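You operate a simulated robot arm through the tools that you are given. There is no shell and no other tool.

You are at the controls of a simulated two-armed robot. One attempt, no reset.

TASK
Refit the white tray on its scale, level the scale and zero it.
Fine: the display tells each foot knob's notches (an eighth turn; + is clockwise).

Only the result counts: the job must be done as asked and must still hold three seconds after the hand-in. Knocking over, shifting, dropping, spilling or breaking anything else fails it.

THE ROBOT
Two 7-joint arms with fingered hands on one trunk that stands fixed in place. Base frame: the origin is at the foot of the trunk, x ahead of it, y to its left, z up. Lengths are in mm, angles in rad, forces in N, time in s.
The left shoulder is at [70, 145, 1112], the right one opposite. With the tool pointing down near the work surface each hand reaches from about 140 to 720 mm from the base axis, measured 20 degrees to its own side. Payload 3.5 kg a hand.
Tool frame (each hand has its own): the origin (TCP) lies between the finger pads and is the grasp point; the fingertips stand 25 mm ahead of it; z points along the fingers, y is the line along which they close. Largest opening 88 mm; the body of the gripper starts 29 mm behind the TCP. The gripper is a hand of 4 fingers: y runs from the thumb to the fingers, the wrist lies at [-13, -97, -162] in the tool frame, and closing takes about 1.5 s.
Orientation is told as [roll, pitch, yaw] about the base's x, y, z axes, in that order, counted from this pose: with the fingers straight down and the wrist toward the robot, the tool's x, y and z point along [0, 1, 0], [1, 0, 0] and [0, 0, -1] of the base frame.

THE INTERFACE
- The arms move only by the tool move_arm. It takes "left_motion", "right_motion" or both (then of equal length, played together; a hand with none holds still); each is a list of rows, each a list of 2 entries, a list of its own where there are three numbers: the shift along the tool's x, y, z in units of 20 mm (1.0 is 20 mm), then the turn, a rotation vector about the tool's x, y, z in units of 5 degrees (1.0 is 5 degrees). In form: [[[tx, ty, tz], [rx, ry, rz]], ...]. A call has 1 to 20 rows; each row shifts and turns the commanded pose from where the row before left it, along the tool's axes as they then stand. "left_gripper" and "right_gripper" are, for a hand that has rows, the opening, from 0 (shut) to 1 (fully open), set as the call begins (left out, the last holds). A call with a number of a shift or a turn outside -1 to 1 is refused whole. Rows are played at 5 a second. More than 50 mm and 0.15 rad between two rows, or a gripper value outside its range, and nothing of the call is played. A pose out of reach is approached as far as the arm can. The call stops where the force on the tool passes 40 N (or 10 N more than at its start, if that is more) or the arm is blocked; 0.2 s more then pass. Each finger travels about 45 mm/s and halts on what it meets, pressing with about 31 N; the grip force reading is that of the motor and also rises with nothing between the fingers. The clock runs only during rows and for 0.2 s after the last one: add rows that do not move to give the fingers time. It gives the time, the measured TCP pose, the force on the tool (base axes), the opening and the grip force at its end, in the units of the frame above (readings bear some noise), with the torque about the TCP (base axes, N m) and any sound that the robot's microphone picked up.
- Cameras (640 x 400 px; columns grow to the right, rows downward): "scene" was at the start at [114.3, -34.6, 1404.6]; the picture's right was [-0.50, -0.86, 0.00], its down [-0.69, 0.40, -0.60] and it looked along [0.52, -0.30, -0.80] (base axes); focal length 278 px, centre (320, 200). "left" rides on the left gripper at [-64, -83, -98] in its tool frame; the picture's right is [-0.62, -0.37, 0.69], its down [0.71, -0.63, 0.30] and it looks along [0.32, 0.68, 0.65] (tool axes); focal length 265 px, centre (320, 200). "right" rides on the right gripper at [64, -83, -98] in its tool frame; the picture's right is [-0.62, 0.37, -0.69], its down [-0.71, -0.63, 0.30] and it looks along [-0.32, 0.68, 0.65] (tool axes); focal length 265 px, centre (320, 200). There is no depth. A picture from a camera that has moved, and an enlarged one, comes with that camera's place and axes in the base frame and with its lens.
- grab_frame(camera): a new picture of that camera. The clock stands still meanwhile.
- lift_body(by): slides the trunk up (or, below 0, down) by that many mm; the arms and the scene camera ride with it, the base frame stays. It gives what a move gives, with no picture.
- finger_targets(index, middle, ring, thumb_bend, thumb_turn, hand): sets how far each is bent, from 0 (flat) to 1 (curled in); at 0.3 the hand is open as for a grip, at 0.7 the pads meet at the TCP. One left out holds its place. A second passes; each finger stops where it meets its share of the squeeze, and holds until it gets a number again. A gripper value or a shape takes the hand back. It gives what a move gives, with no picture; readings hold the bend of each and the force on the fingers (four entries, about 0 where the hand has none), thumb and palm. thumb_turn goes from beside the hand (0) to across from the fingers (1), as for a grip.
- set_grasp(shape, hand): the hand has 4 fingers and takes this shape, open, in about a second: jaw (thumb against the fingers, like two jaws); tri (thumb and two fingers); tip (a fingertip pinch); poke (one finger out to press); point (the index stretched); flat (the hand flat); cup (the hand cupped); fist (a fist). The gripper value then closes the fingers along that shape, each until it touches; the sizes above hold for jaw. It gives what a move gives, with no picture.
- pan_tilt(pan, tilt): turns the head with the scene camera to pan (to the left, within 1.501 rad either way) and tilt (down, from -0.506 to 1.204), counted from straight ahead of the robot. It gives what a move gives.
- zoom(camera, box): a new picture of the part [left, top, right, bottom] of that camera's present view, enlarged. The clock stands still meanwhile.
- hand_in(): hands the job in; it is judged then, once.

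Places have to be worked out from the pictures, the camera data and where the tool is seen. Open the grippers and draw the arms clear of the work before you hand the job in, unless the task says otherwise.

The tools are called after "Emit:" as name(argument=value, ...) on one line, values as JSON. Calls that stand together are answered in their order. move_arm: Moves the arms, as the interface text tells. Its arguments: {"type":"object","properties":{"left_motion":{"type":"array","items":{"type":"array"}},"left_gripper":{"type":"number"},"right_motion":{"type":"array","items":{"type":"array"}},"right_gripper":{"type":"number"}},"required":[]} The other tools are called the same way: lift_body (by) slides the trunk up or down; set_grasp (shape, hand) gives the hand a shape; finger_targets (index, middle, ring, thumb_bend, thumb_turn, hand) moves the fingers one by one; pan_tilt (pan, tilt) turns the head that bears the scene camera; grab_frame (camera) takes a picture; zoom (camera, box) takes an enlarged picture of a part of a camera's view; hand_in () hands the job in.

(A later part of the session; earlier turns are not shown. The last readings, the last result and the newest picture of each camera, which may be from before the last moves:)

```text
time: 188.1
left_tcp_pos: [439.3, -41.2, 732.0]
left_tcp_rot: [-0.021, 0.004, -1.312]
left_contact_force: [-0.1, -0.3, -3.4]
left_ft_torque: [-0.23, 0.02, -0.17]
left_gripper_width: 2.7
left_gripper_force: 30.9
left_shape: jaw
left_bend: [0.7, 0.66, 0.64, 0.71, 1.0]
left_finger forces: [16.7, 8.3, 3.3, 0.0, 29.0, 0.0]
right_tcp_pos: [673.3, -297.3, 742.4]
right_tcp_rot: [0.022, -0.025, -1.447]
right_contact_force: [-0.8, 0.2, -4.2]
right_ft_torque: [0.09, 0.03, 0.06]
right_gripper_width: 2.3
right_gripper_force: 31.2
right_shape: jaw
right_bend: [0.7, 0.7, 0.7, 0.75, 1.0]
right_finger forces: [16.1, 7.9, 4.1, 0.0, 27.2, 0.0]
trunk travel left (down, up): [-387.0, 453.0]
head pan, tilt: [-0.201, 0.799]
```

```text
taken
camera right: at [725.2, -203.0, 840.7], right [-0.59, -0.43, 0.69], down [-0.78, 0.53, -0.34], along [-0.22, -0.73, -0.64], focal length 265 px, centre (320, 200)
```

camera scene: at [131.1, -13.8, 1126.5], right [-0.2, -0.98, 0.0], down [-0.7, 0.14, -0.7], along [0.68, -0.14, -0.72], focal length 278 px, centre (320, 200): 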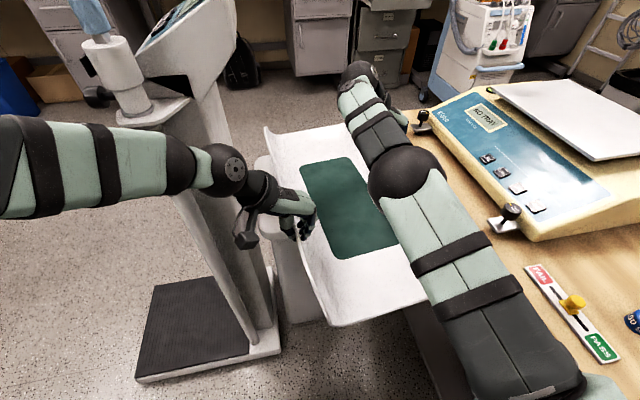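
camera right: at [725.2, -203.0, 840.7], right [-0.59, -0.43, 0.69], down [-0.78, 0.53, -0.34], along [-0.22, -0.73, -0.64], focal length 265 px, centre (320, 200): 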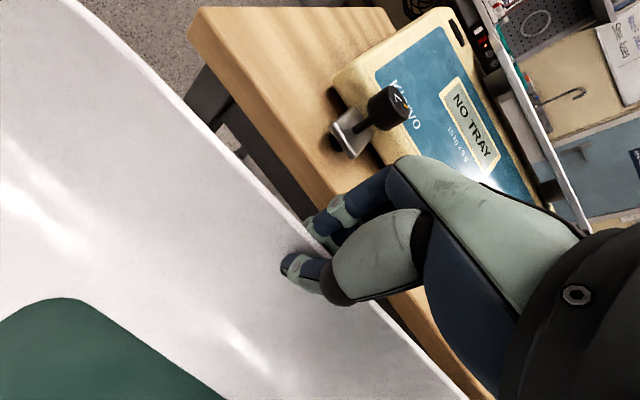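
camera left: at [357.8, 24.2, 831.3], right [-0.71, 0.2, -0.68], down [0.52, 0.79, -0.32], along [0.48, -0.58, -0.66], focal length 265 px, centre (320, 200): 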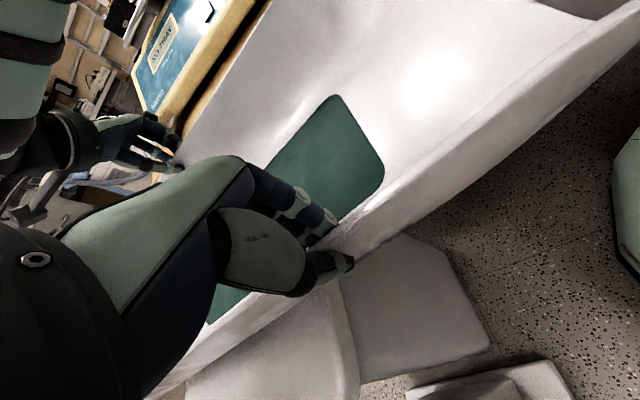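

The tray is fully lifted and level (3.4 N left + 4.2 N right ≈ 0.77 kg). Raising the trunk further in steps.

Emit:
lift_body(by=90)

Emit:
grab_frame(camera="scene")

Emit:
lift_body(by=90)

Emit:
grab_frame(camera="scene")

```text
time: 189.3
left_tcp_pos: [439.0, -41.4, 821.9]
left_tcp_rot: [-0.02, 0.006, -1.311]
left_contact_force: [0.5, 0.7, -2.5]
left_ft_torque: [-0.21, 0.02, -0.11]
left_gripper_width: 2.9
left_gripper_force: 30.8
left_shape: jaw
left_bend: [0.7, 0.66, 0.64, 0.71, 1.0]
left_finger forces: [16.8, 8.2, 3.2, 0.0, 29.2, 0.1]
right_tcp_pos: [673.6, -297.3, 831.1]
right_tcp_rot: [0.023, -0.025, -1.447]
right_contact_force: [0.1, 0.3, -3.3]
right_ft_torque: [0.03, 0.05, 0.08]
right_gripper_width: 2.1
right_gripper_force: 30.7
right_shape: jaw
right_bend: [0.7, 0.7, 0.7, 0.75, 1.0]
right_finger forces: [16.2, 8.0, 4.2, 0.0, 27.2, 0.0]
trunk travel left (down, up): [-477.0, 363.0]
head pan, tilt: [-0.201, 0.799]
```

```text
taken
camera scene: at [130.9, -13.8, 1216.4], right [-0.2, -0.98, 0.0], down [-0.7, 0.14, -0.7], along [0.68, -0.14, -0.72], focal length 278 px, centre (320, 200)
```

scene: 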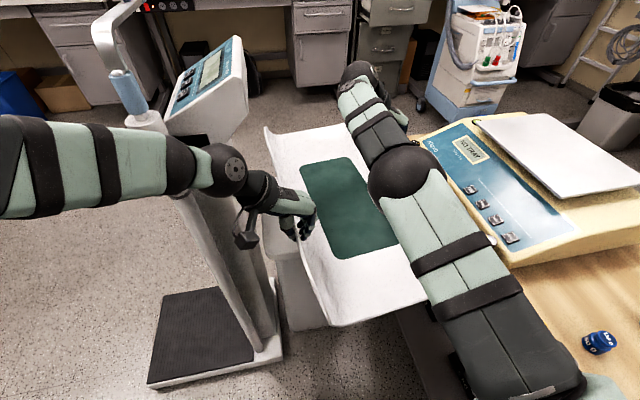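

```text
time: 190.6
left_tcp_pos: [441.5, -40.9, 911.6]
left_tcp_rot: [-0.023, 0.005, -1.312]
left_contact_force: [0.1, -0.1, -2.5]
left_ft_torque: [-0.22, 0.0, -0.13]
left_gripper_width: 2.6
left_gripper_force: 30.9
left_shape: jaw
left_bend: [0.7, 0.66, 0.64, 0.71, 1.0]
left_finger forces: [16.7, 8.2, 3.4, 0.1, 29.1, 0.0]
right_tcp_pos: [674.3, -298.8, 921.6]
right_tcp_rot: [0.025, -0.024, -1.447]
right_contact_force: [0.7, 0.3, -3.9]
right_ft_torque: [0.04, 0.03, 0.09]
right_gripper_width: 1.7
right_gripper_force: 30.6
right_shape: jaw
right_bend: [0.7, 0.7, 0.7, 0.75, 1.0]
right_finger forces: [16.2, 8.0, 4.2, 0.0, 27.3, 0.0]
trunk travel left (down, up): [-567.0, 273.0]
head pan, tilt: [-0.201, 0.799]
```

```text
taken
camera scene: at [131.0, -13.9, 1306.4], right [-0.2, -0.98, 0.0], down [-0.7, 0.14, -0.7], along [0.68, -0.14, -0.72], focal length 278 px, centre (320, 200)
```

scene: 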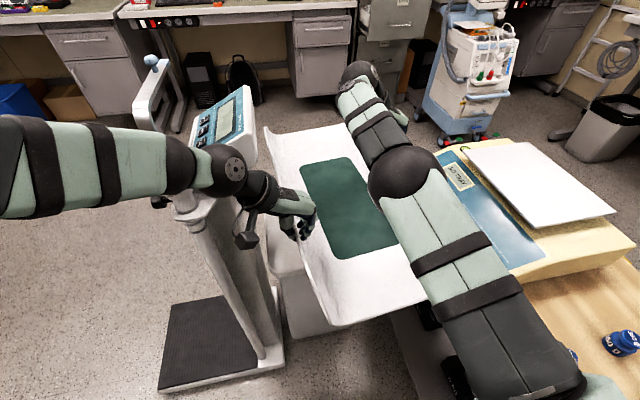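

Going well. One more 50 mm so the tray's underside clears the platform and knobs.

Emit:
lift_body(by=50)

Emit:
zoom(camera="scene", box=[230, 100, 450, 350])

```text
time: 191.5
left_tcp_pos: [440.2, -40.6, 960.6]
left_tcp_rot: [-0.022, 0.006, -1.31]
left_contact_force: [-0.5, -0.3, -3.2]
left_ft_torque: [-0.2, 0.04, -0.12]
left_gripper_width: 2.8
left_gripper_force: 31.1
left_shape: jaw
left_bend: [0.7, 0.66, 0.64, 0.71, 1.0]
left_finger forces: [16.6, 8.2, 3.2, 0.0, 29.0, 0.1]
right_tcp_pos: [674.2, -296.6, 972.4]
right_tcp_rot: [0.023, -0.025, -1.449]
right_contact_force: [0.5, 0.4, -3.4]
right_ft_torque: [0.07, 0.01, 0.09]
right_gripper_width: 2.0
right_gripper_force: 31.0
right_shape: jaw
right_bend: [0.7, 0.7, 0.7, 0.75, 1.0]
right_finger forces: [16.2, 8.0, 4.0, 0.0, 27.3, 0.1]
trunk travel left (down, up): [-617.0, 223.0]
head pan, tilt: [-0.201, 0.799]
```

```text
1.60 times, centred on (340, 225) of scene
camera zoom: at [131.1, -13.9, 1356.5], right [-0.2, -0.98, 0.0], down [-0.7, 0.14, -0.7], along [0.68, -0.14, -0.72], focal length 445 px, centre (288, 160)
```

zoom: 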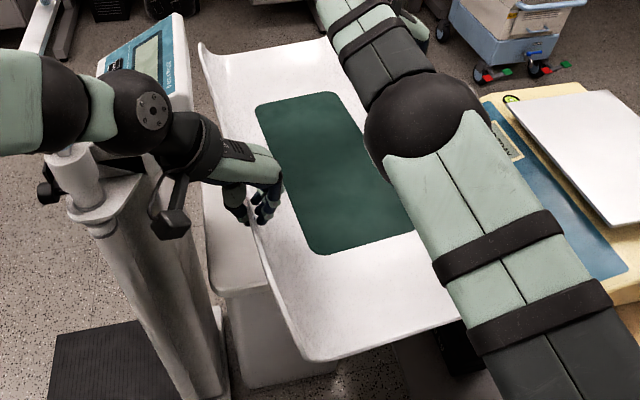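

Now carrying the tray toward the Klervo: both hands translate together (−90, −285 mm total), first half now.

Emit:
move_arm(left_motion=[[[-0.4, 0.631, 0], [0, 0, 0]], [[-0.4, 0.631, 0], [0, 0, 0]], [[-0.4, 0.631, 0], [0, 0, 0]], [[-0.4, 0.631, 0], [0, 0, 0]], [[-0.4, 0.631, 0], [0, 0, 0]], [[0, 0, 0], [0, 0, 0]]], right_motion=[[[-0.31, 0.68, 0], [0, 0, 0]], [[-0.31, 0.68, 0], [0, 0, 0]], [[-0.31, 0.68, 0], [0, 0, 0]], [[-0.31, 0.68, 0], [0, 0, 0]], [[-0.31, 0.68, 0], [0, 0, 0]], [[0, 0, 0], [0, 0, 0]]])

Emit:
grab_frame(camera="scene")

Emit:
grab_frame(camera="right")

```text
time: 192.9
left_tcp_pos: [416.2, -113.0, 962.0]
left_tcp_rot: [-0.022, 0.003, -1.311]
left_contact_force: [1.3, -1.6, -3.1]
left_ft_torque: [-0.26, -0.04, -0.11]
left_gripper_width: 3.0
left_gripper_force: 31.3
left_shape: jaw
left_bend: [0.7, 0.66, 0.64, 0.71, 1.0]
left_finger forces: [17.1, 9.3, 3.5, 0.0, 29.1, 0.0]
right_tcp_pos: [651.4, -367.5, 972.9]
right_tcp_rot: [0.023, -0.024, -1.449]
right_contact_force: [-1.4, 2.1, -3.8]
right_ft_torque: [0.1, 0.05, 0.1]
right_gripper_width: 1.6
right_gripper_force: 31.6
right_shape: jaw
right_bend: [0.7, 0.7, 0.7, 0.75, 1.0]
right_finger forces: [15.5, 7.7, 3.6, 0.0, 28.0, 0.0]
trunk travel left (down, up): [-617.0, 223.0]
head pan, tilt: [-0.201, 0.799]
```

```text
taken
camera scene: at [130.9, -13.3, 1356.5], right [-0.2, -0.98, 0.0], down [-0.7, 0.14, -0.7], along [0.68, -0.14, -0.72], focal length 278 px, centre (320, 200)
```

scene: 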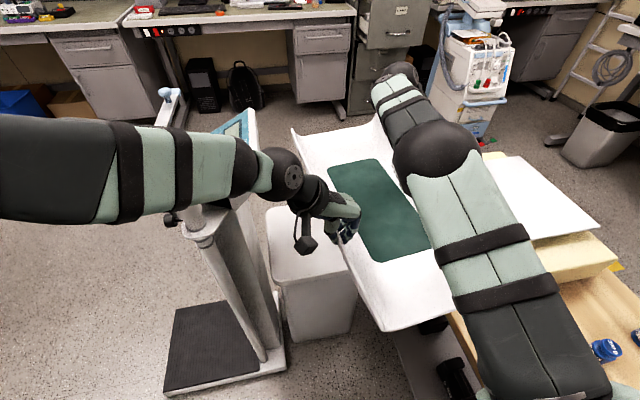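

```text
taken
camera right: at [702.7, -273.9, 1073.0], right [-0.59, -0.43, 0.69], down [-0.78, 0.53, -0.34], along [-0.22, -0.73, -0.64], focal length 265 px, centre (320, 200)
```

right: 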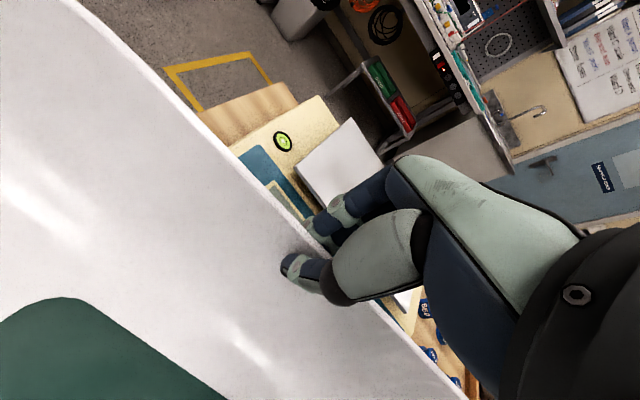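

The carry is stable and the stand stayed put. Continuing with the next quarter.

Emit:
move_arm(left_motion=[[[-0.4, 0.631, 0], [0, 0, 0]], [[-0.4, 0.631, 0], [0, 0, 0]], [[-0.4, 0.631, 0], [0, 0, 0]], [[-0.4, 0.631, 0], [0, 0, 0]], [[-0.4, 0.631, 0], [0, 0, 0]], [[0, 0, 0], [0, 0, 0]]], right_motion=[[[-0.31, 0.68, 0], [0, 0, 0]], [[-0.31, 0.68, 0], [0, 0, 0]], [[-0.31, 0.68, 0], [0, 0, 0]], [[-0.31, 0.68, 0], [0, 0, 0]], [[-0.31, 0.68, 0], [0, 0, 0]], [[0, 0, 0], [0, 0, 0]]])

Emit:
pan_tilt(pan=-0.5, tilt=0.8)

Emit:
grab_frame(camera="scene")

```text
time: 194.3
left_tcp_pos: [394.4, -182.8, 963.6]
left_tcp_rot: [-0.02, 0.005, -1.309]
left_contact_force: [1.4, -3.2, -2.6]
left_ft_torque: [-0.27, -0.05, -0.1]
left_gripper_width: 2.8
left_gripper_force: 30.9
left_shape: jaw
left_bend: [0.7, 0.66, 0.64, 0.71, 1.0]
left_finger forces: [17.7, 8.8, 3.4, 0.1, 28.5, 0.0]
right_tcp_pos: [628.4, -439.5, 974.2]
right_tcp_rot: [0.023, -0.026, -1.448]
right_contact_force: [-2.1, 1.7, -3.5]
right_ft_torque: [0.12, 0.09, 0.09]
right_gripper_width: 1.6
right_gripper_force: 31.2
right_shape: jaw
right_bend: [0.7, 0.7, 0.7, 0.75, 1.0]
right_finger forces: [15.5, 7.7, 3.9, 0.0, 28.4, 0.0]
trunk travel left (down, up): [-617.0, 223.0]
head pan, tilt: [-0.201, 0.799]
```

```text
time: 195.1
left_tcp_pos: [394.1, -184.1, 962.3]
left_tcp_rot: [-0.02, 0.005, -1.31]
left_contact_force: [2.6, -3.4, -2.9]
left_ft_torque: [-0.28, -0.06, -0.12]
left_gripper_width: 2.6
left_gripper_force: 31.0
left_shape: jaw
left_bend: [0.7, 0.66, 0.64, 0.71, 1.0]
left_finger forces: [17.9, 8.9, 3.7, 0.1, 28.3, 0.0]
right_tcp_pos: [628.5, -439.4, 973.3]
right_tcp_rot: [0.024, -0.023, -1.445]
right_contact_force: [-2.4, 2.1, -4.5]
right_ft_torque: [0.12, 0.08, 0.09]
right_gripper_width: 1.9
right_gripper_force: 31.1
right_shape: jaw
right_bend: [0.7, 0.7, 0.7, 0.75, 1.0]
right_finger forces: [15.3, 7.6, 3.7, 0.0, 28.6, 0.0]
trunk travel left (down, up): [-617.0, 223.0]
head pan, tilt: [-0.499, 0.799]
```

```text
taken
camera scene: at [122.4, -36.8, 1356.5], right [-0.48, -0.88, 0.0], down [-0.63, 0.34, -0.7], along [0.61, -0.33, -0.72], focal length 278 px, centre (320, 200)
```

scene: 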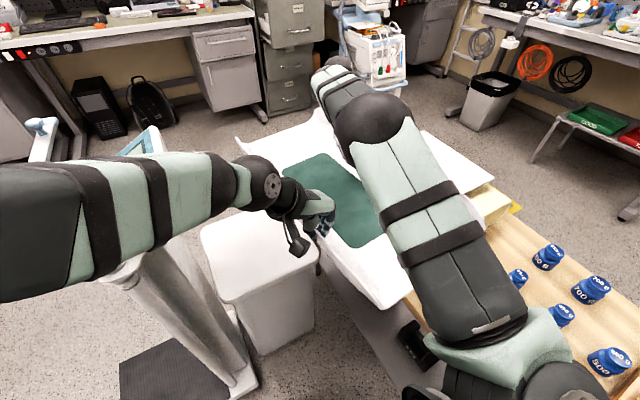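

Stable with only a few newtons of internal tension. Next part: continue to about centre (483,-441) while squaring the tray by −7°.

Emit:
move_arm(left_motion=[[[-0.39, 0.711, 0], [0, 0, 0.175]], [[-0.39, 0.711, 0], [0, 0, 0.175]], [[-0.39, 0.711, 0], [0, 0, 0.175]], [[-0.39, 0.711, 0], [0, 0, 0.175]], [[0, 0, 0], [0, 0, 0]]], right_motion=[[[-0.5025, 0.9075, 0], [0, 0, 0.175]], [[-0.5025, 0.9075, 0], [0, 0, 0.175]], [[-0.5025, 0.9075, 0], [0, 0, 0.175]], [[-0.5025, 0.9075, 0], [0, 0, 0.175]], [[0, 0, 0], [0, 0, 0]]])

Emit:
grab_frame(camera="scene")

Emit:
grab_frame(camera="right")

```text
time: 196.5
left_tcp_pos: [403.1, -231.8, 1006.0]
left_tcp_rot: [-0.026, -0.076, -1.316]
left_contact_force: [-2.8, 4.6, -3.7]
left_ft_torque: [0.09, 0.18, -0.15]
left_gripper_width: 2.7
left_gripper_force: 30.8
left_shape: jaw
left_bend: [0.71, 0.68, 0.64, 0.71, 1.0]
left_finger forces: [14.6, 6.9, 4.2, 0.0, 30.7, 0.1]
right_tcp_pos: [597.2, -517.9, 973.9]
right_tcp_rot: [0.026, -0.023, -1.508]
right_contact_force: [3.2, -4.6, -3.0]
right_ft_torque: [0.11, 0.11, 0.07]
right_gripper_width: 1.8
right_gripper_force: 31.2
right_shape: jaw
right_bend: [0.7, 0.7, 0.7, 0.76, 1.0]
right_finger forces: [19.9, 9.0, 3.6, 0.0, 27.7, 0.0]
trunk travel left (down, up): [-617.0, 223.0]
head pan, tilt: [-0.499, 0.799]
stopped in row 5 (left hand): the arm was blocked; the commanded pose is now the measured one
```

```text
taken
camera scene: at [122.4, -36.9, 1356.5], right [-0.48, -0.88, 0.0], down [-0.63, 0.34, -0.7], along [0.61, -0.33, -0.72], focal length 278 px, centre (320, 200)
```

scene: 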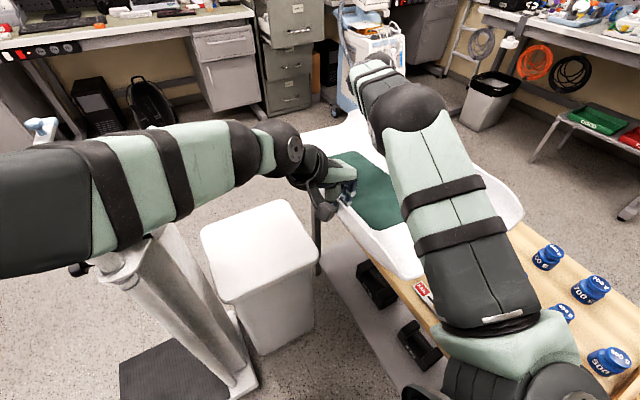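

```text
taken
camera right: at [654.4, -426.9, 1074.2], right [-0.61, -0.39, 0.69], down [-0.74, 0.58, -0.34], along [-0.26, -0.72, -0.64], focal length 265 px, centre (320, 200)
```

right: 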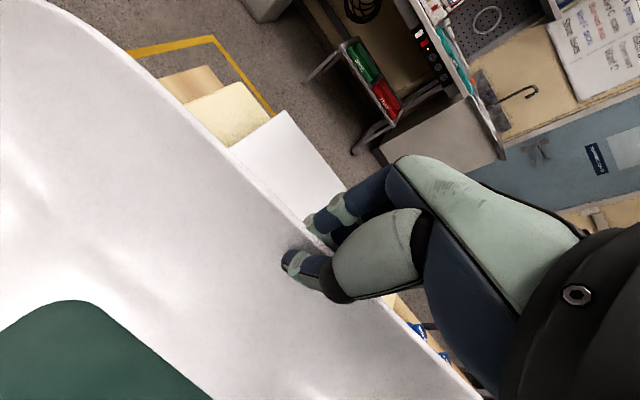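

The left arm got blocked and sits 44 mm high, so the tray is tilted. Let me look closely before doing anything else.

Emit:
grab_frame(camera="left")

Emit:
zoom(camera="scene", box=[200, 40, 560, 320])

Emit:
pan_tilt(pan=0.1, tilt=0.9)

Emit:
grab_frame(camera="scene")

```text
taken
camera left: at [320.6, -160.1, 1098.8], right [-0.7, 0.14, -0.7], down [0.53, 0.76, -0.37], along [0.48, -0.63, -0.61], focal length 265 px, centre (320, 200)
```

left: 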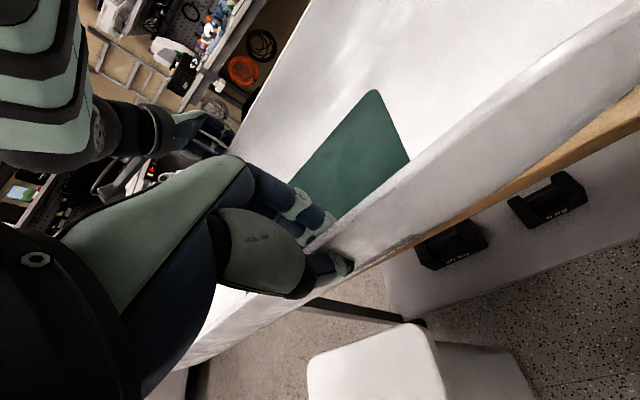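

```text
1.43 times, centred on (380, 180) of scene
camera zoom: at [122.4, -36.9, 1356.5], right [-0.48, -0.88, 0.0], down [-0.63, 0.34, -0.7], along [0.61, -0.33, -0.72], focal length 397 px, centre (234, 229)
```

zoom: 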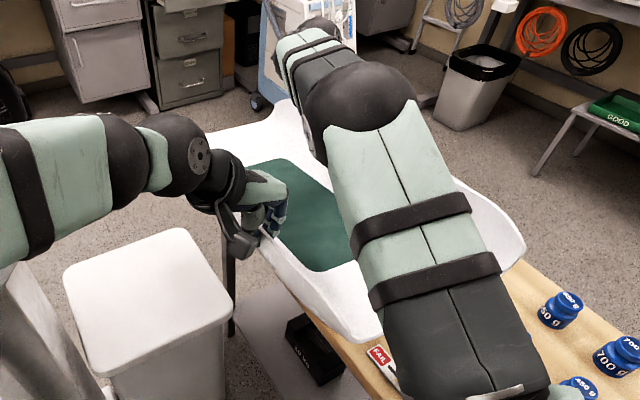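

```text
time: 197.5
left_tcp_pos: [403.7, -234.0, 1005.8]
left_tcp_rot: [-0.029, -0.08, -1.319]
left_contact_force: [-7.3, 8.8, -3.5]
left_ft_torque: [0.17, 0.21, -0.1]
left_gripper_width: 2.5
left_gripper_force: 30.5
left_shape: jaw
left_bend: [0.71, 0.68, 0.65, 0.71, 1.0]
left_finger forces: [13.0, 6.0, 3.9, 0.0, 32.5, 0.0]
right_tcp_pos: [598.4, -517.1, 975.5]
right_tcp_rot: [0.025, -0.024, -1.51]
right_contact_force: [7.0, -8.3, -2.6]
right_ft_torque: [0.0, 0.06, 0.09]
right_gripper_width: 1.8
right_gripper_force: 30.9
right_shape: jaw
right_bend: [0.7, 0.7, 0.7, 0.76, 1.0]
right_finger forces: [21.3, 10.0, 4.0, 0.0, 26.1, 0.1]
trunk travel left (down, up): [-617.0, 223.0]
head pan, tilt: [0.099, 0.901]
```

```text
taken
camera scene: at [126.7, 9.1, 1348.6], right [0.1, -1.0, 0.0], down [-0.78, -0.08, -0.62], along [0.62, 0.06, -0.78], focal length 278 px, centre (320, 200)
```

scene: 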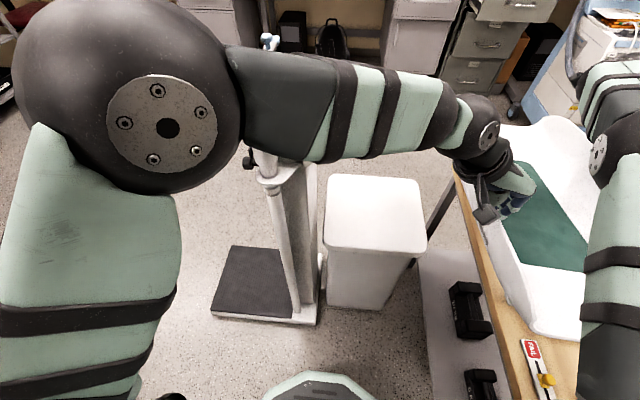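

The left arm seems to be at a posture limit (elbow high, reaching across). The tray is still well held: centre ≈(516,-398), nearly square. I'll raise the trunk 100 mm and lower the hands relative to it, which should relax that posture.

Emit:
lift_body(by=100)

Emit:
move_arm(left_motion=[[[0, 0, 0.8], [0, 0, 0]], [[0, 0, 0.8], [0, 0, 0]], [[0, 0, 0.8], [0, 0, 0]], [[0, 0, 0.8], [0, 0, 0]], [[0, 0, 0], [0, 0, 0]]], right_motion=[[[0, 0, 0.5], [0, 0, 0]], [[0, 0, 0.5], [0, 0, 0]], [[0, 0, 0.5], [0, 0, 0]], [[0, 0, 0.5], [0, 0, 0]], [[0, 0, 0], [0, 0, 0]]])

Emit:
grab_frame(camera="scene")

```text
time: 198.8
left_tcp_pos: [403.6, -234.1, 1105.7]
left_tcp_rot: [-0.028, -0.079, -1.319]
left_contact_force: [-6.6, 11.0, -2.7]
left_ft_torque: [0.2, 0.21, -0.17]
left_gripper_width: 2.4
left_gripper_force: 31.3
left_shape: jaw
left_bend: [0.71, 0.71, 0.65, 0.71, 1.0]
left_finger forces: [12.7, 6.0, 3.8, 0.1, 33.2, 0.0]
right_tcp_pos: [598.0, -517.1, 1074.6]
right_tcp_rot: [0.026, -0.024, -1.511]
right_contact_force: [6.5, -10.7, -3.8]
right_ft_torque: [-0.01, 0.08, 0.07]
right_gripper_width: 1.7
right_gripper_force: 30.7
right_shape: jaw
right_bend: [0.7, 0.7, 0.7, 0.76, 1.0]
right_finger forces: [21.6, 10.2, 4.1, 0.0, 25.4, 0.1]
trunk travel left (down, up): [-717.0, 123.0]
head pan, tilt: [0.099, 0.901]
```

```text
time: 200.2
left_tcp_pos: [423.9, -227.6, 1071.4]
left_tcp_rot: [-0.045, -0.137, -1.268]
left_contact_force: [-6.3, 9.2, -3.6]
left_ft_torque: [0.25, 0.22, -0.17]
left_gripper_width: 2.9
left_gripper_force: 30.8
left_shape: jaw
left_bend: [0.71, 0.71, 0.66, 0.7, 1.0]
left_finger forces: [10.7, 5.7, 4.8, 0.0, 30.8, 0.0]
right_tcp_pos: [598.3, -518.8, 1035.2]
right_tcp_rot: [0.028, -0.028, -1.511]
right_contact_force: [5.3, -9.3, -3.6]
right_ft_torque: [0.02, 0.09, 0.04]
right_gripper_width: 1.2
right_gripper_force: 31.5
right_shape: jaw
right_bend: [0.7, 0.7, 0.7, 0.76, 1.0]
right_finger forces: [21.1, 9.7, 3.4, 0.1, 25.0, 0.0]
trunk travel left (down, up): [-717.0, 123.0]
head pan, tilt: [0.099, 0.901]
stopped in row 5 (left hand): the arm was blocked; the commanded pose is now the measured one
```

```text
taken
camera scene: at [126.9, 9.4, 1448.6], right [0.1, -1.0, 0.0], down [-0.78, -0.08, -0.62], along [0.62, 0.06, -0.78], focal length 278 px, centre (320, 200)
```

scene: 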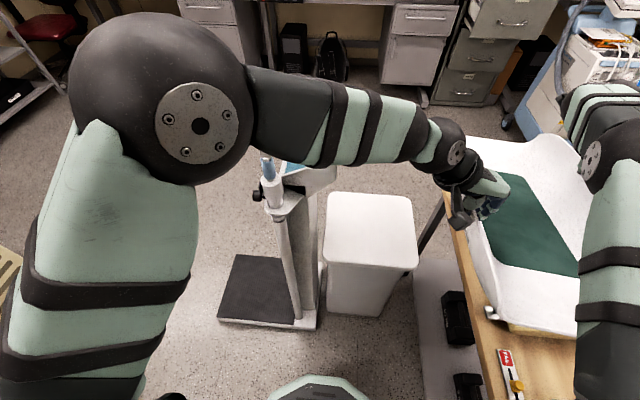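

Blocked again when going lower relative to the shoulder, so the left arm prefers the hands higher relative to the trunk. I'll raise both hands 60 mm with the arms and then lower the trunk instead.

Emit:
move_arm(left_motion=[[[0, 0, -0.8], [0, 0, 0]], [[0, 0, -0.8], [0, 0, 0]], [[0, 0, -0.8], [0, 0, 0]], [[0, 0, -0.6], [0, 0, 0]], [[0, 0, 0], [0, 0, 0]]], right_motion=[[[0, 0, -0.8], [0, 0, 0]], [[0, 0, -0.8], [0, 0, 0]], [[0, 0, -0.8], [0, 0, 0]], [[0, 0, -0.6], [0, 0, 0]], [[0, 0, 0], [0, 0, 0]]])

Emit:
lift_body(by=-120)

Emit:
grab_frame(camera="scene")

```text
time: 201.4
left_tcp_pos: [423.1, -219.8, 1132.2]
left_tcp_rot: [-0.04, -0.138, -1.27]
left_contact_force: [-0.3, 0.7, -3.4]
left_ft_torque: [0.01, 0.09, -0.17]
left_gripper_width: 2.5
left_gripper_force: 30.9
left_shape: jaw
left_bend: [0.71, 0.71, 0.64, 0.7, 1.0]
left_finger forces: [13.3, 7.9, 5.6, 0.1, 28.3, 0.0]
right_tcp_pos: [595.6, -515.8, 1094.1]
right_tcp_rot: [0.028, -0.027, -1.509]
right_contact_force: [0.6, -0.9, -2.9]
right_ft_torque: [0.15, 0.16, 0.08]
right_gripper_width: 1.6
right_gripper_force: 31.2
right_shape: jaw
right_bend: [0.7, 0.7, 0.7, 0.76, 1.0]
right_finger forces: [19.4, 8.6, 2.6, 0.0, 29.5, 0.0]
trunk travel left (down, up): [-717.0, 123.0]
head pan, tilt: [0.099, 0.901]
```

```text
time: 202.9
left_tcp_pos: [423.1, -219.8, 1011.8]
left_tcp_rot: [-0.04, -0.138, -1.27]
left_contact_force: [-0.8, -0.3, -3.9]
left_ft_torque: [-0.03, 0.1, -0.19]
left_gripper_width: 2.5
left_gripper_force: 30.7
left_shape: jaw
left_bend: [0.71, 0.71, 0.64, 0.7, 1.0]
left_finger forces: [13.5, 8.2, 5.7, 0.1, 28.1, 0.1]
right_tcp_pos: [596.1, -516.5, 975.1]
right_tcp_rot: [0.028, -0.025, -1.512]
right_contact_force: [0.5, 0.1, -2.9]
right_ft_torque: [0.14, 0.09, 0.09]
right_gripper_width: 1.6
right_gripper_force: 31.3
right_shape: jaw
right_bend: [0.7, 0.7, 0.7, 0.76, 1.0]
right_finger forces: [19.4, 8.5, 2.7, 0.0, 29.9, 0.2]
trunk travel left (down, up): [-597.0, 243.0]
head pan, tilt: [0.099, 0.901]
```

```text
taken
camera scene: at [126.4, 9.3, 1328.7], right [0.1, -1.0, 0.0], down [-0.78, -0.08, -0.62], along [0.62, 0.06, -0.78], focal length 278 px, centre (320, 200)
```

scene: 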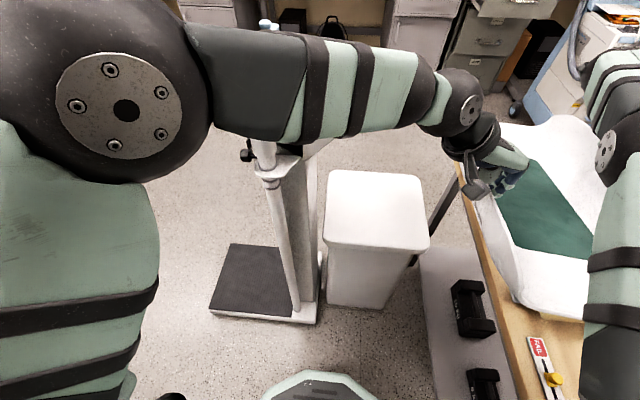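

Internal forces relaxed. Now I'll tilt the left hand about the lip (wrist outward), which should free its cross-body reach; trying 10° first.

Emit:
move_arm(left_motion=[[[0, 0, 0], [-0.7, 0, 0]], [[0, 0, 0], [-0.7, 0, 0]], [[0, 0, 0], [-0.7, 0, 0]], [[0, 0, 0], [0, 0, 0]]])

Emit:
zoom(camera="left", box=[200, 130, 440, 340])

```text
time: 203.9
left_tcp_pos: [423.0, -219.4, 1009.7]
left_tcp_rot: [-0.044, -0.318, -1.263]
left_contact_force: [-7.3, 14.0, -2.4]
left_ft_torque: [0.39, 0.31, -0.17]
left_gripper_width: 2.4
left_gripper_force: 30.5
left_shape: jaw
left_bend: [0.71, 0.71, 0.64, 0.69, 1.0]
left_finger forces: [11.4, 5.8, 4.9, 0.1, 35.5, 0.0]
right_tcp_pos: [595.8, -517.4, 975.2]
right_tcp_rot: [0.03, -0.028, -1.511]
right_contact_force: [8.0, -13.8, -3.8]
right_ft_torque: [-0.1, 0.01, 0.08]
right_gripper_width: 1.8
right_gripper_force: 31.1
right_shape: jaw
right_bend: [0.7, 0.7, 0.7, 0.77, 1.0]
right_finger forces: [22.8, 10.3, 3.9, 0.1, 24.1, 0.1]
trunk travel left (down, up): [-597.0, 243.0]
head pan, tilt: [0.099, 0.901]
```

```text
1.90 times, centred on (320, 235) of left
camera zoom: at [331.9, -131.0, 1080.3], right [-0.66, -0.06, -0.75], down [0.52, 0.68, -0.52], along [0.54, -0.73, -0.42], focal length 506 px, centre (320, 133)
```

zoom: 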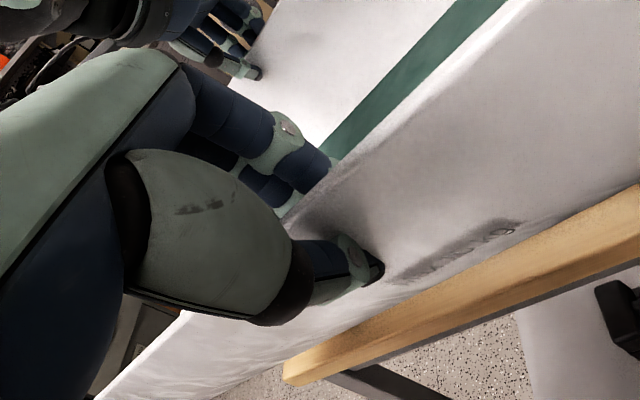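

The tilt works; the wall stays gripped (some squeeze built up, which I'll relieve by leading with the right hand). Now moving the tray by (−25, −50) mm with both hands in small rows.

Emit:
move_arm(left_motion=[[[0, 0, 0], [0, 0, 0]], [[-0.384, 0.38, 0.142], [0, 0, 0]], [[-0.384, 0.38, 0.142], [0, 0, 0]], [[-0.384, 0.38, 0.142], [0, 0, 0]], [[0, 0, 0], [0, 0, 0]]], right_motion=[[[0.09, 0.18, 0], [0, 0, 0]], [[-0.28, 0.484, 0], [0, 0, 0]], [[-0.28, 0.484, 0], [0, 0, 0]], [[-0.28, 0.484, 0], [0, 0, 0]], [[0, 0, 0], [0, 0, 0]]])

Emit:
grab_frame(camera="scene")

```text
time: 205.2
left_tcp_pos: [409.0, -249.7, 1011.1]
left_tcp_rot: [-0.042, -0.323, -1.264]
left_contact_force: [-0.6, 0.7, -4.1]
left_ft_torque: [0.12, 0.13, -0.18]
left_gripper_width: 2.6
left_gripper_force: 31.3
left_shape: jaw
left_bend: [0.71, 0.68, 0.63, 0.71, 1.0]
left_finger forces: [13.8, 7.4, 6.3, 0.0, 29.2, 0.0]
right_tcp_pos: [582.8, -549.7, 976.0]
right_tcp_rot: [0.027, -0.026, -1.509]
right_contact_force: [0.3, 0.3, -3.3]
right_ft_torque: [0.1, 0.1, 0.1]
right_gripper_width: 1.7
right_gripper_force: 30.8
right_shape: jaw
right_bend: [0.7, 0.7, 0.7, 0.76, 1.0]
right_finger forces: [19.4, 8.6, 3.0, 0.0, 29.8, 0.0]
trunk travel left (down, up): [-597.0, 243.0]
head pan, tilt: [0.099, 0.901]
```

```text
taken
camera scene: at [126.8, 9.7, 1328.6], right [0.1, -0.99, 0.0], down [-0.78, -0.08, -0.62], along [0.62, 0.06, -0.78], focal length 278 px, centre (320, 200)
```

scene: 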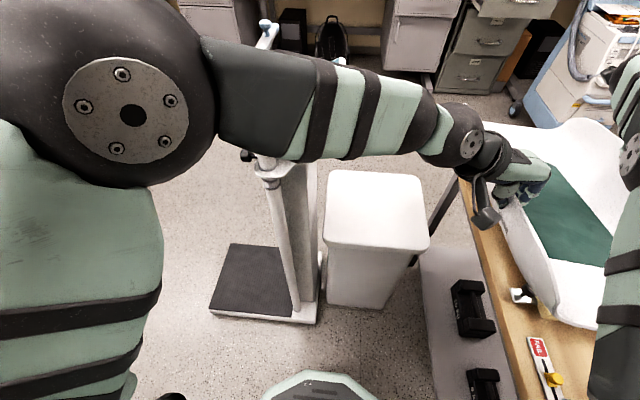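

That worked with no blocking. I'll tilt the left hand another ~8° and continue to move toward −y in step with the right.

Emit:
move_arm(left_motion=[[[0, 0, 0], [-0.55, 0, 0]], [[0, 0, 0], [-0.55, 0, 0]], [[0, 0, 0], [-0.55, 0, 0]], [[-0.42, 0.36, 0.18], [0, 0, 0]], [[-0.42, 0.36, 0.18], [0, 0, 0]], [[0, 0, 0], [0, 0, 0]]], right_motion=[[[0.03, 0.05, 0], [0, 0, 0]], [[0.03, 0.05, 0], [0, 0, 0]], [[0.03, 0.05, 0], [0, 0, 0]], [[-0.33, 0.48, 0], [0, 0, 0]], [[-0.33, 0.48, 0], [0, 0, 0]], [[0, 0, 0], [0, 0, 0]]])

Emit:
grab_frame(camera="right")

Emit:
grab_frame(camera="left")

```text
time: 206.6
left_tcp_pos: [397.4, -269.4, 1011.9]
left_tcp_rot: [-0.046, -0.463, -1.254]
left_contact_force: [-1.0, 1.5, -4.4]
left_ft_torque: [0.16, 0.21, -0.18]
left_gripper_width: 2.4
left_gripper_force: 31.6
left_shape: jaw
left_bend: [0.71, 0.67, 0.63, 0.72, 1.0]
left_finger forces: [14.3, 8.0, 7.5, 0.0, 31.1, 0.0]
right_tcp_pos: [573.4, -571.9, 975.2]
right_tcp_rot: [0.027, -0.026, -1.51]
right_contact_force: [0.6, -0.2, -1.8]
right_ft_torque: [0.15, 0.09, 0.04]
right_gripper_width: 2.0
right_gripper_force: 30.8
right_shape: jaw
right_bend: [0.7, 0.7, 0.7, 0.76, 1.0]
right_finger forces: [19.7, 8.5, 2.9, 0.1, 30.3, 0.0]
trunk travel left (down, up): [-597.0, 243.0]
head pan, tilt: [0.099, 0.901]
```

```text
taken
camera right: at [630.0, -481.3, 1074.1], right [-0.62, -0.39, 0.69], down [-0.74, 0.58, -0.34], along [-0.26, -0.72, -0.64], focal length 265 px, centre (320, 200)
```

right: 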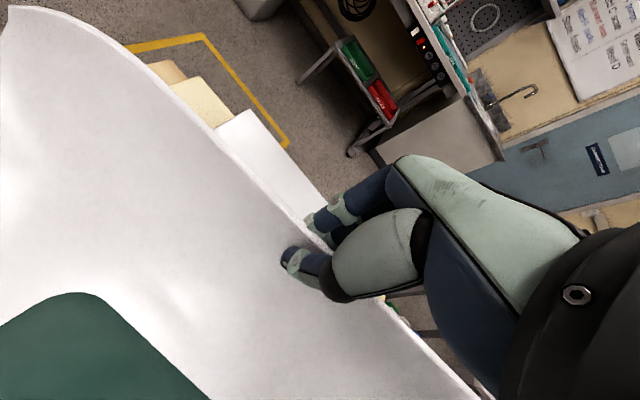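

```text
taken
camera left: at [302.7, -173.3, 1064.8], right [-0.63, -0.17, -0.76], down [0.54, 0.61, -0.58], along [0.56, -0.77, -0.29], focal length 265 px, centre (320, 200)
```

left: 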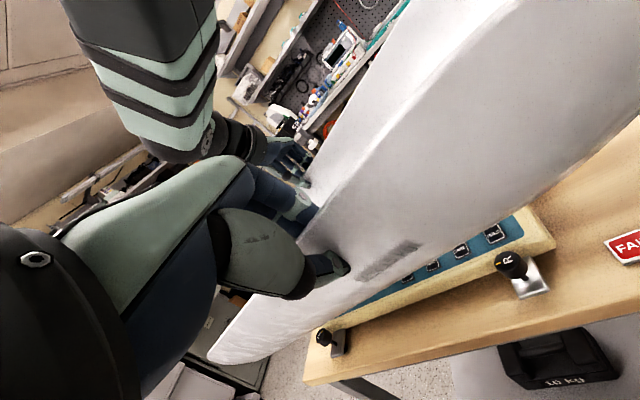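

Now centre ≈(499,-445). The left camera shows the tray's underside with a dark rectangle; zooming to understand how it seats.

Emit:
zoom(camera="left", box=[300, 150, 560, 350])

```text
2.00 times, centred on (430, 250) of left
camera zoom: at [302.7, -173.3, 1064.8], right [-0.63, -0.17, -0.76], down [0.54, 0.61, -0.58], along [0.56, -0.77, -0.29], focal length 531 px, centre (100, 100)
```

zoom: 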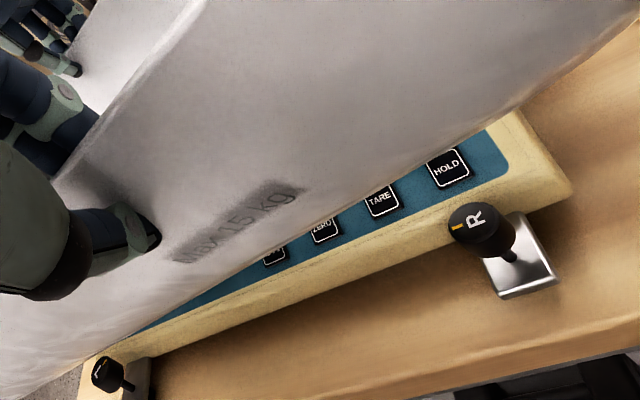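

The outer wall reads "Max 15 kg", confirming this tray belongs to the 15 kg Klervo, with its label to the front. Now I'll lower (with the trunk) so the tray's far side settles on the platform's front edge, watching the right hand's vertical force.

Emit:
lift_body(by=-30)

Emit:
pan_tilt(pan=-0.6, tilt=0.8)

Emit:
grab_frame(camera="scene")

Emit:
grab_frame(camera="left")

```text
time: 207.3
left_tcp_pos: [396.7, -269.7, 982.0]
left_tcp_rot: [-0.045, -0.465, -1.257]
left_contact_force: [-2.0, 2.6, -3.7]
left_ft_torque: [0.21, 0.11, -0.17]
left_gripper_width: 2.5
left_gripper_force: 30.9
left_shape: jaw
left_bend: [0.71, 0.67, 0.61, 0.72, 1.0]
left_finger forces: [12.8, 8.5, 7.3, 0.0, 31.6, 0.1]
right_tcp_pos: [573.3, -572.0, 946.0]
right_tcp_rot: [0.032, -0.028, -1.509]
right_contact_force: [3.4, -0.2, -0.3]
right_ft_torque: [0.35, -0.19, 0.02]
right_gripper_width: 1.7
right_gripper_force: 30.8
right_shape: jaw
right_bend: [0.7, 0.7, 0.7, 0.77, 1.0]
right_finger forces: [22.7, 7.7, 3.6, 0.0, 34.0, 0.1]
trunk travel left (down, up): [-567.0, 273.0]
head pan, tilt: [0.099, 0.901]
```

```text
time: 208.4
left_tcp_pos: [396.0, -269.8, 982.8]
left_tcp_rot: [-0.047, -0.465, -1.256]
left_contact_force: [-3.4, 3.1, -4.0]
left_ft_torque: [0.24, 0.08, -0.17]
left_gripper_width: 2.6
left_gripper_force: 30.9
left_shape: jaw
left_bend: [0.71, 0.67, 0.6, 0.72, 1.0]
left_finger forces: [12.6, 8.6, 7.5, 0.0, 32.0, 0.0]
right_tcp_pos: [573.0, -571.1, 945.7]
right_tcp_rot: [0.029, -0.026, -1.51]
right_contact_force: [4.2, -0.1, -0.5]
right_ft_torque: [0.33, -0.19, 0.08]
right_gripper_width: 2.0
right_gripper_force: 31.1
right_shape: jaw
right_bend: [0.7, 0.7, 0.7, 0.77, 1.0]
right_finger forces: [22.9, 7.6, 3.9, 0.0, 34.2, 0.0]
trunk travel left (down, up): [-567.0, 273.0]
head pan, tilt: [-0.6, 0.799]
```

```text
taken
camera scene: at [117.7, -42.8, 1306.6], right [-0.56, -0.83, 0.0], down [-0.59, 0.4, -0.7], along [0.57, -0.39, -0.72], focal length 278 px, centre (320, 200)
```

scene: 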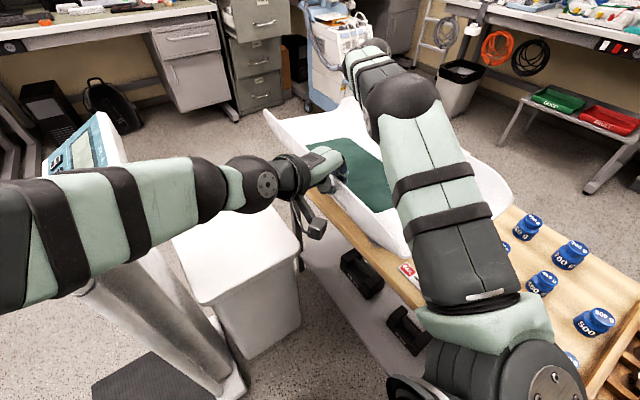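

```text
taken
camera left: at [302.1, -172.9, 1035.1], right [-0.63, -0.17, -0.76], down [0.54, 0.61, -0.58], along [0.56, -0.77, -0.29], focal length 265 px, centre (320, 200)
```

left: 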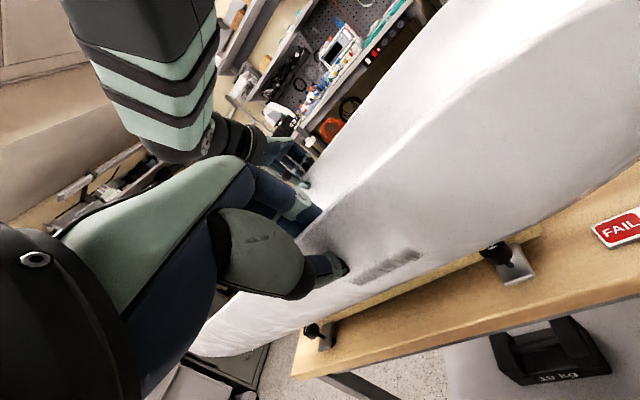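

The platform now carries the far side (right-hand load dropped to ~0.5 N). The tray is yawed about −5°, so I'll rotate it a few degrees back square using both hands before letting go on the right.

Emit:
move_arm(left_motion=[[[-0.228, 0.05, 0.036], [0, 0, 0]], [[-0.228, 0.05, 0.036], [0, 0, 0]], [[0, 0, 0], [0, 0, 0]]], right_motion=[[[0.337, -0.18, -0.1], [0, 0, 0]], [[0.337, -0.18, 0], [0, 0, 0]], [[0, 0, 0.1], [0, 0, 0]]])

Emit:
grab_frame(camera="right")

Emit:
zoom(camera="scene", box=[240, 60, 540, 300])

```text
time: 209.2
left_tcp_pos: [388.4, -274.9, 982.0]
left_tcp_rot: [-0.045, -0.463, -1.257]
left_contact_force: [-2.4, 2.1, -4.5]
left_ft_torque: [0.2, 0.15, -0.1]
left_gripper_width: 2.6
left_gripper_force: 31.0
left_shape: jaw
left_bend: [0.7, 0.67, 0.62, 0.72, 1.0]
left_finger forces: [15.2, 7.1, 5.1, 0.1, 31.1, 0.0]
right_tcp_pos: [586.0, -564.0, 943.9]
right_tcp_rot: [0.027, -0.027, -1.51]
right_contact_force: [1.1, -2.5, -1.9]
right_ft_torque: [0.19, 0.09, 0.18]
right_gripper_width: 1.7
right_gripper_force: 31.1
right_shape: jaw
right_bend: [0.7, 0.7, 0.7, 0.76, 1.0]
right_finger forces: [19.6, 9.9, 5.5, 0.0, 31.6, 0.1]
trunk travel left (down, up): [-567.0, 273.0]
head pan, tilt: [-0.6, 0.799]
```

```text
taken
camera right: at [641.9, -473.7, 1044.0], right [-0.62, -0.39, 0.69], down [-0.74, 0.58, -0.34], along [-0.26, -0.72, -0.64], focal length 265 px, centre (320, 200)
```

right: 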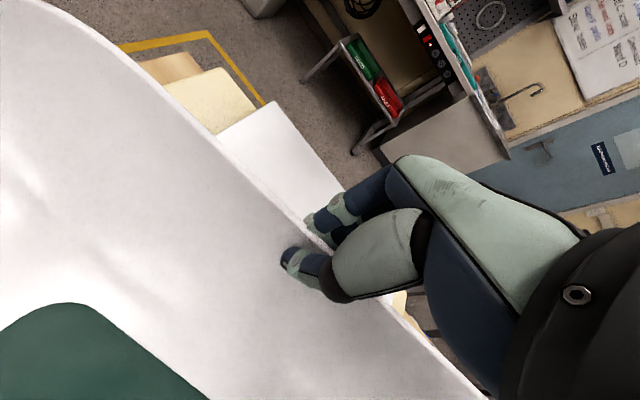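

```text
1.67 times, centred on (390, 180) of scene
camera zoom: at [117.8, -43.8, 1306.5], right [-0.57, -0.83, 0.0], down [-0.59, 0.41, -0.7], along [0.57, -0.39, -0.72], focal length 463 px, centre (203, 233)
```

zoom: 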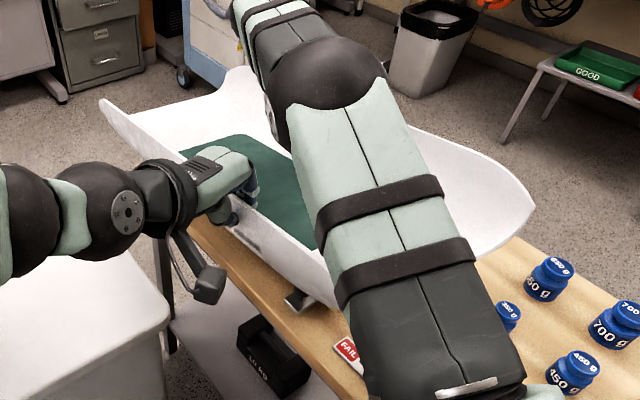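

Nearly square now (≈−1°). Lowering a bit more until the platform takes the far side again.

Emit:
lift_body(by=-8)

Emit:
lift_body(by=-6)

```text
time: 209.7
left_tcp_pos: [387.5, -274.2, 974.2]
left_tcp_rot: [-0.045, -0.463, -1.256]
left_contact_force: [-2.0, 4.0, -4.1]
left_ft_torque: [0.25, 0.09, -0.1]
left_gripper_width: 2.7
left_gripper_force: 30.8
left_shape: jaw
left_bend: [0.7, 0.67, 0.61, 0.72, 1.0]
left_finger forces: [14.5, 7.5, 6.3, 0.0, 31.6, 0.0]
right_tcp_pos: [586.1, -562.8, 937.4]
right_tcp_rot: [0.029, -0.027, -1.508]
right_contact_force: [2.1, -2.3, 0.3]
right_ft_torque: [0.28, -0.1, 0.13]
right_gripper_width: 1.8
right_gripper_force: 31.0
right_shape: jaw
right_bend: [0.7, 0.7, 0.7, 0.77, 1.0]
right_finger forces: [20.9, 9.2, 5.3, 0.0, 34.1, 0.0]
trunk travel left (down, up): [-559.0, 281.0]
head pan, tilt: [-0.6, 0.799]
```

```text
time: 210.3
left_tcp_pos: [388.1, -275.1, 969.3]
left_tcp_rot: [-0.046, -0.467, -1.258]
left_contact_force: [-2.8, 2.6, -2.8]
left_ft_torque: [0.22, 0.05, -0.15]
left_gripper_width: 2.7
left_gripper_force: 31.3
left_shape: jaw
left_bend: [0.7, 0.67, 0.61, 0.72, 1.0]
left_finger forces: [14.0, 8.0, 6.4, 0.1, 31.7, 0.1]
right_tcp_pos: [586.0, -564.3, 931.9]
right_tcp_rot: [0.028, -0.028, -1.509]
right_contact_force: [2.6, -1.2, 2.7]
right_ft_torque: [0.35, -0.16, 0.1]
right_gripper_width: 1.6
right_gripper_force: 31.0
right_shape: jaw
right_bend: [0.7, 0.7, 0.7, 0.77, 1.0]
right_finger forces: [22.7, 8.9, 5.2, 0.0, 36.3, 0.0]
trunk travel left (down, up): [-553.0, 287.0]
head pan, tilt: [-0.6, 0.799]
```

The platform firmly supports the far side (+2.7 N). Releasing the right hand now, in place, and checking that the tray stays.

Emit:
move_arm(right_motion=[[[0, 0, 0], [0, 0, 0]], [[0, 0, 0], [0, 0, 0]], [[0, 0, 0], [0, 0, 0]], [[0, 0, 0], [0, 0, 0]], [[0, 0, 0], [0, 0, 0]]], right_gripper=0.6)

Emit:
zoom(camera="scene", box=[240, 60, 540, 300])

Emit:
grab_frame(camera="right")

Emit:
grab_frame(camera="left")

```text
time: 211.5
left_tcp_pos: [388.1, -274.5, 968.8]
left_tcp_rot: [-0.046, -0.464, -1.256]
left_contact_force: [0.1, 0.4, -5.4]
left_ft_torque: [0.49, 0.27, -0.07]
left_gripper_width: 3.4
left_gripper_force: 30.7
left_shape: jaw
left_bend: [0.71, 0.67, 0.62, 0.73, 1.0]
left_finger forces: [22.7, 8.2, 5.4, 0.0, 36.1, 0.1]
right_tcp_pos: [586.2, -564.2, 931.3]
right_tcp_rot: [0.028, -0.027, -1.511]
right_contact_force: [-0.1, 0.0, 0.7]
right_ft_torque: [-0.01, -0.05, -0.02]
right_gripper_width: 52.4
right_gripper_force: 0.0
right_shape: jaw
right_bend: [0.29, 0.41, 0.37, 0.65, 1.0]
right_finger forces: [0.0, 0.1, 0.0, 0.0, 0.0, 0.0]
trunk travel left (down, up): [-553.0, 287.0]
head pan, tilt: [-0.6, 0.799]
```

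```text
1.67 times, centred on (390, 180) of scene
camera zoom: at [117.7, -43.7, 1292.6], right [-0.56, -0.83, 0.0], down [-0.59, 0.41, -0.7], along [0.57, -0.39, -0.72], focal length 463 px, centre (203, 233)
```

zoom: 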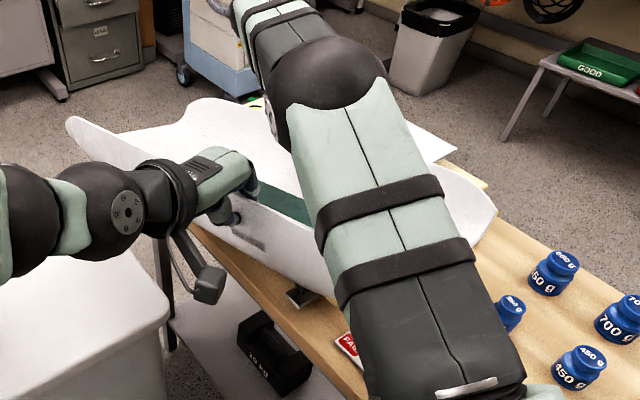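

```text
taken
camera right: at [641.8, -473.6, 1030.4], right [-0.62, -0.39, 0.68], down [-0.74, 0.58, -0.34], along [-0.26, -0.72, -0.64], focal length 265 px, centre (320, 200)
```

right: 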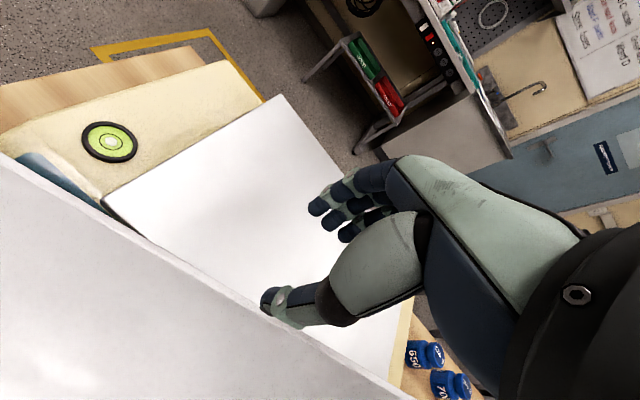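

```text
taken
camera left: at [294.1, -178.4, 1021.2], right [-0.63, -0.17, -0.76], down [0.54, 0.61, -0.58], along [0.56, -0.77, -0.29], focal length 265 px, centre (320, 200)
```

left: 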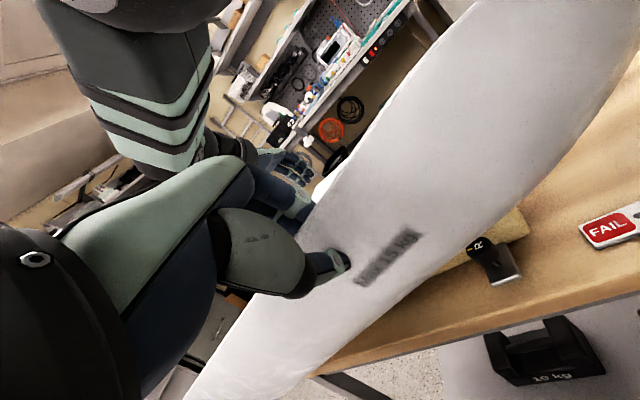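

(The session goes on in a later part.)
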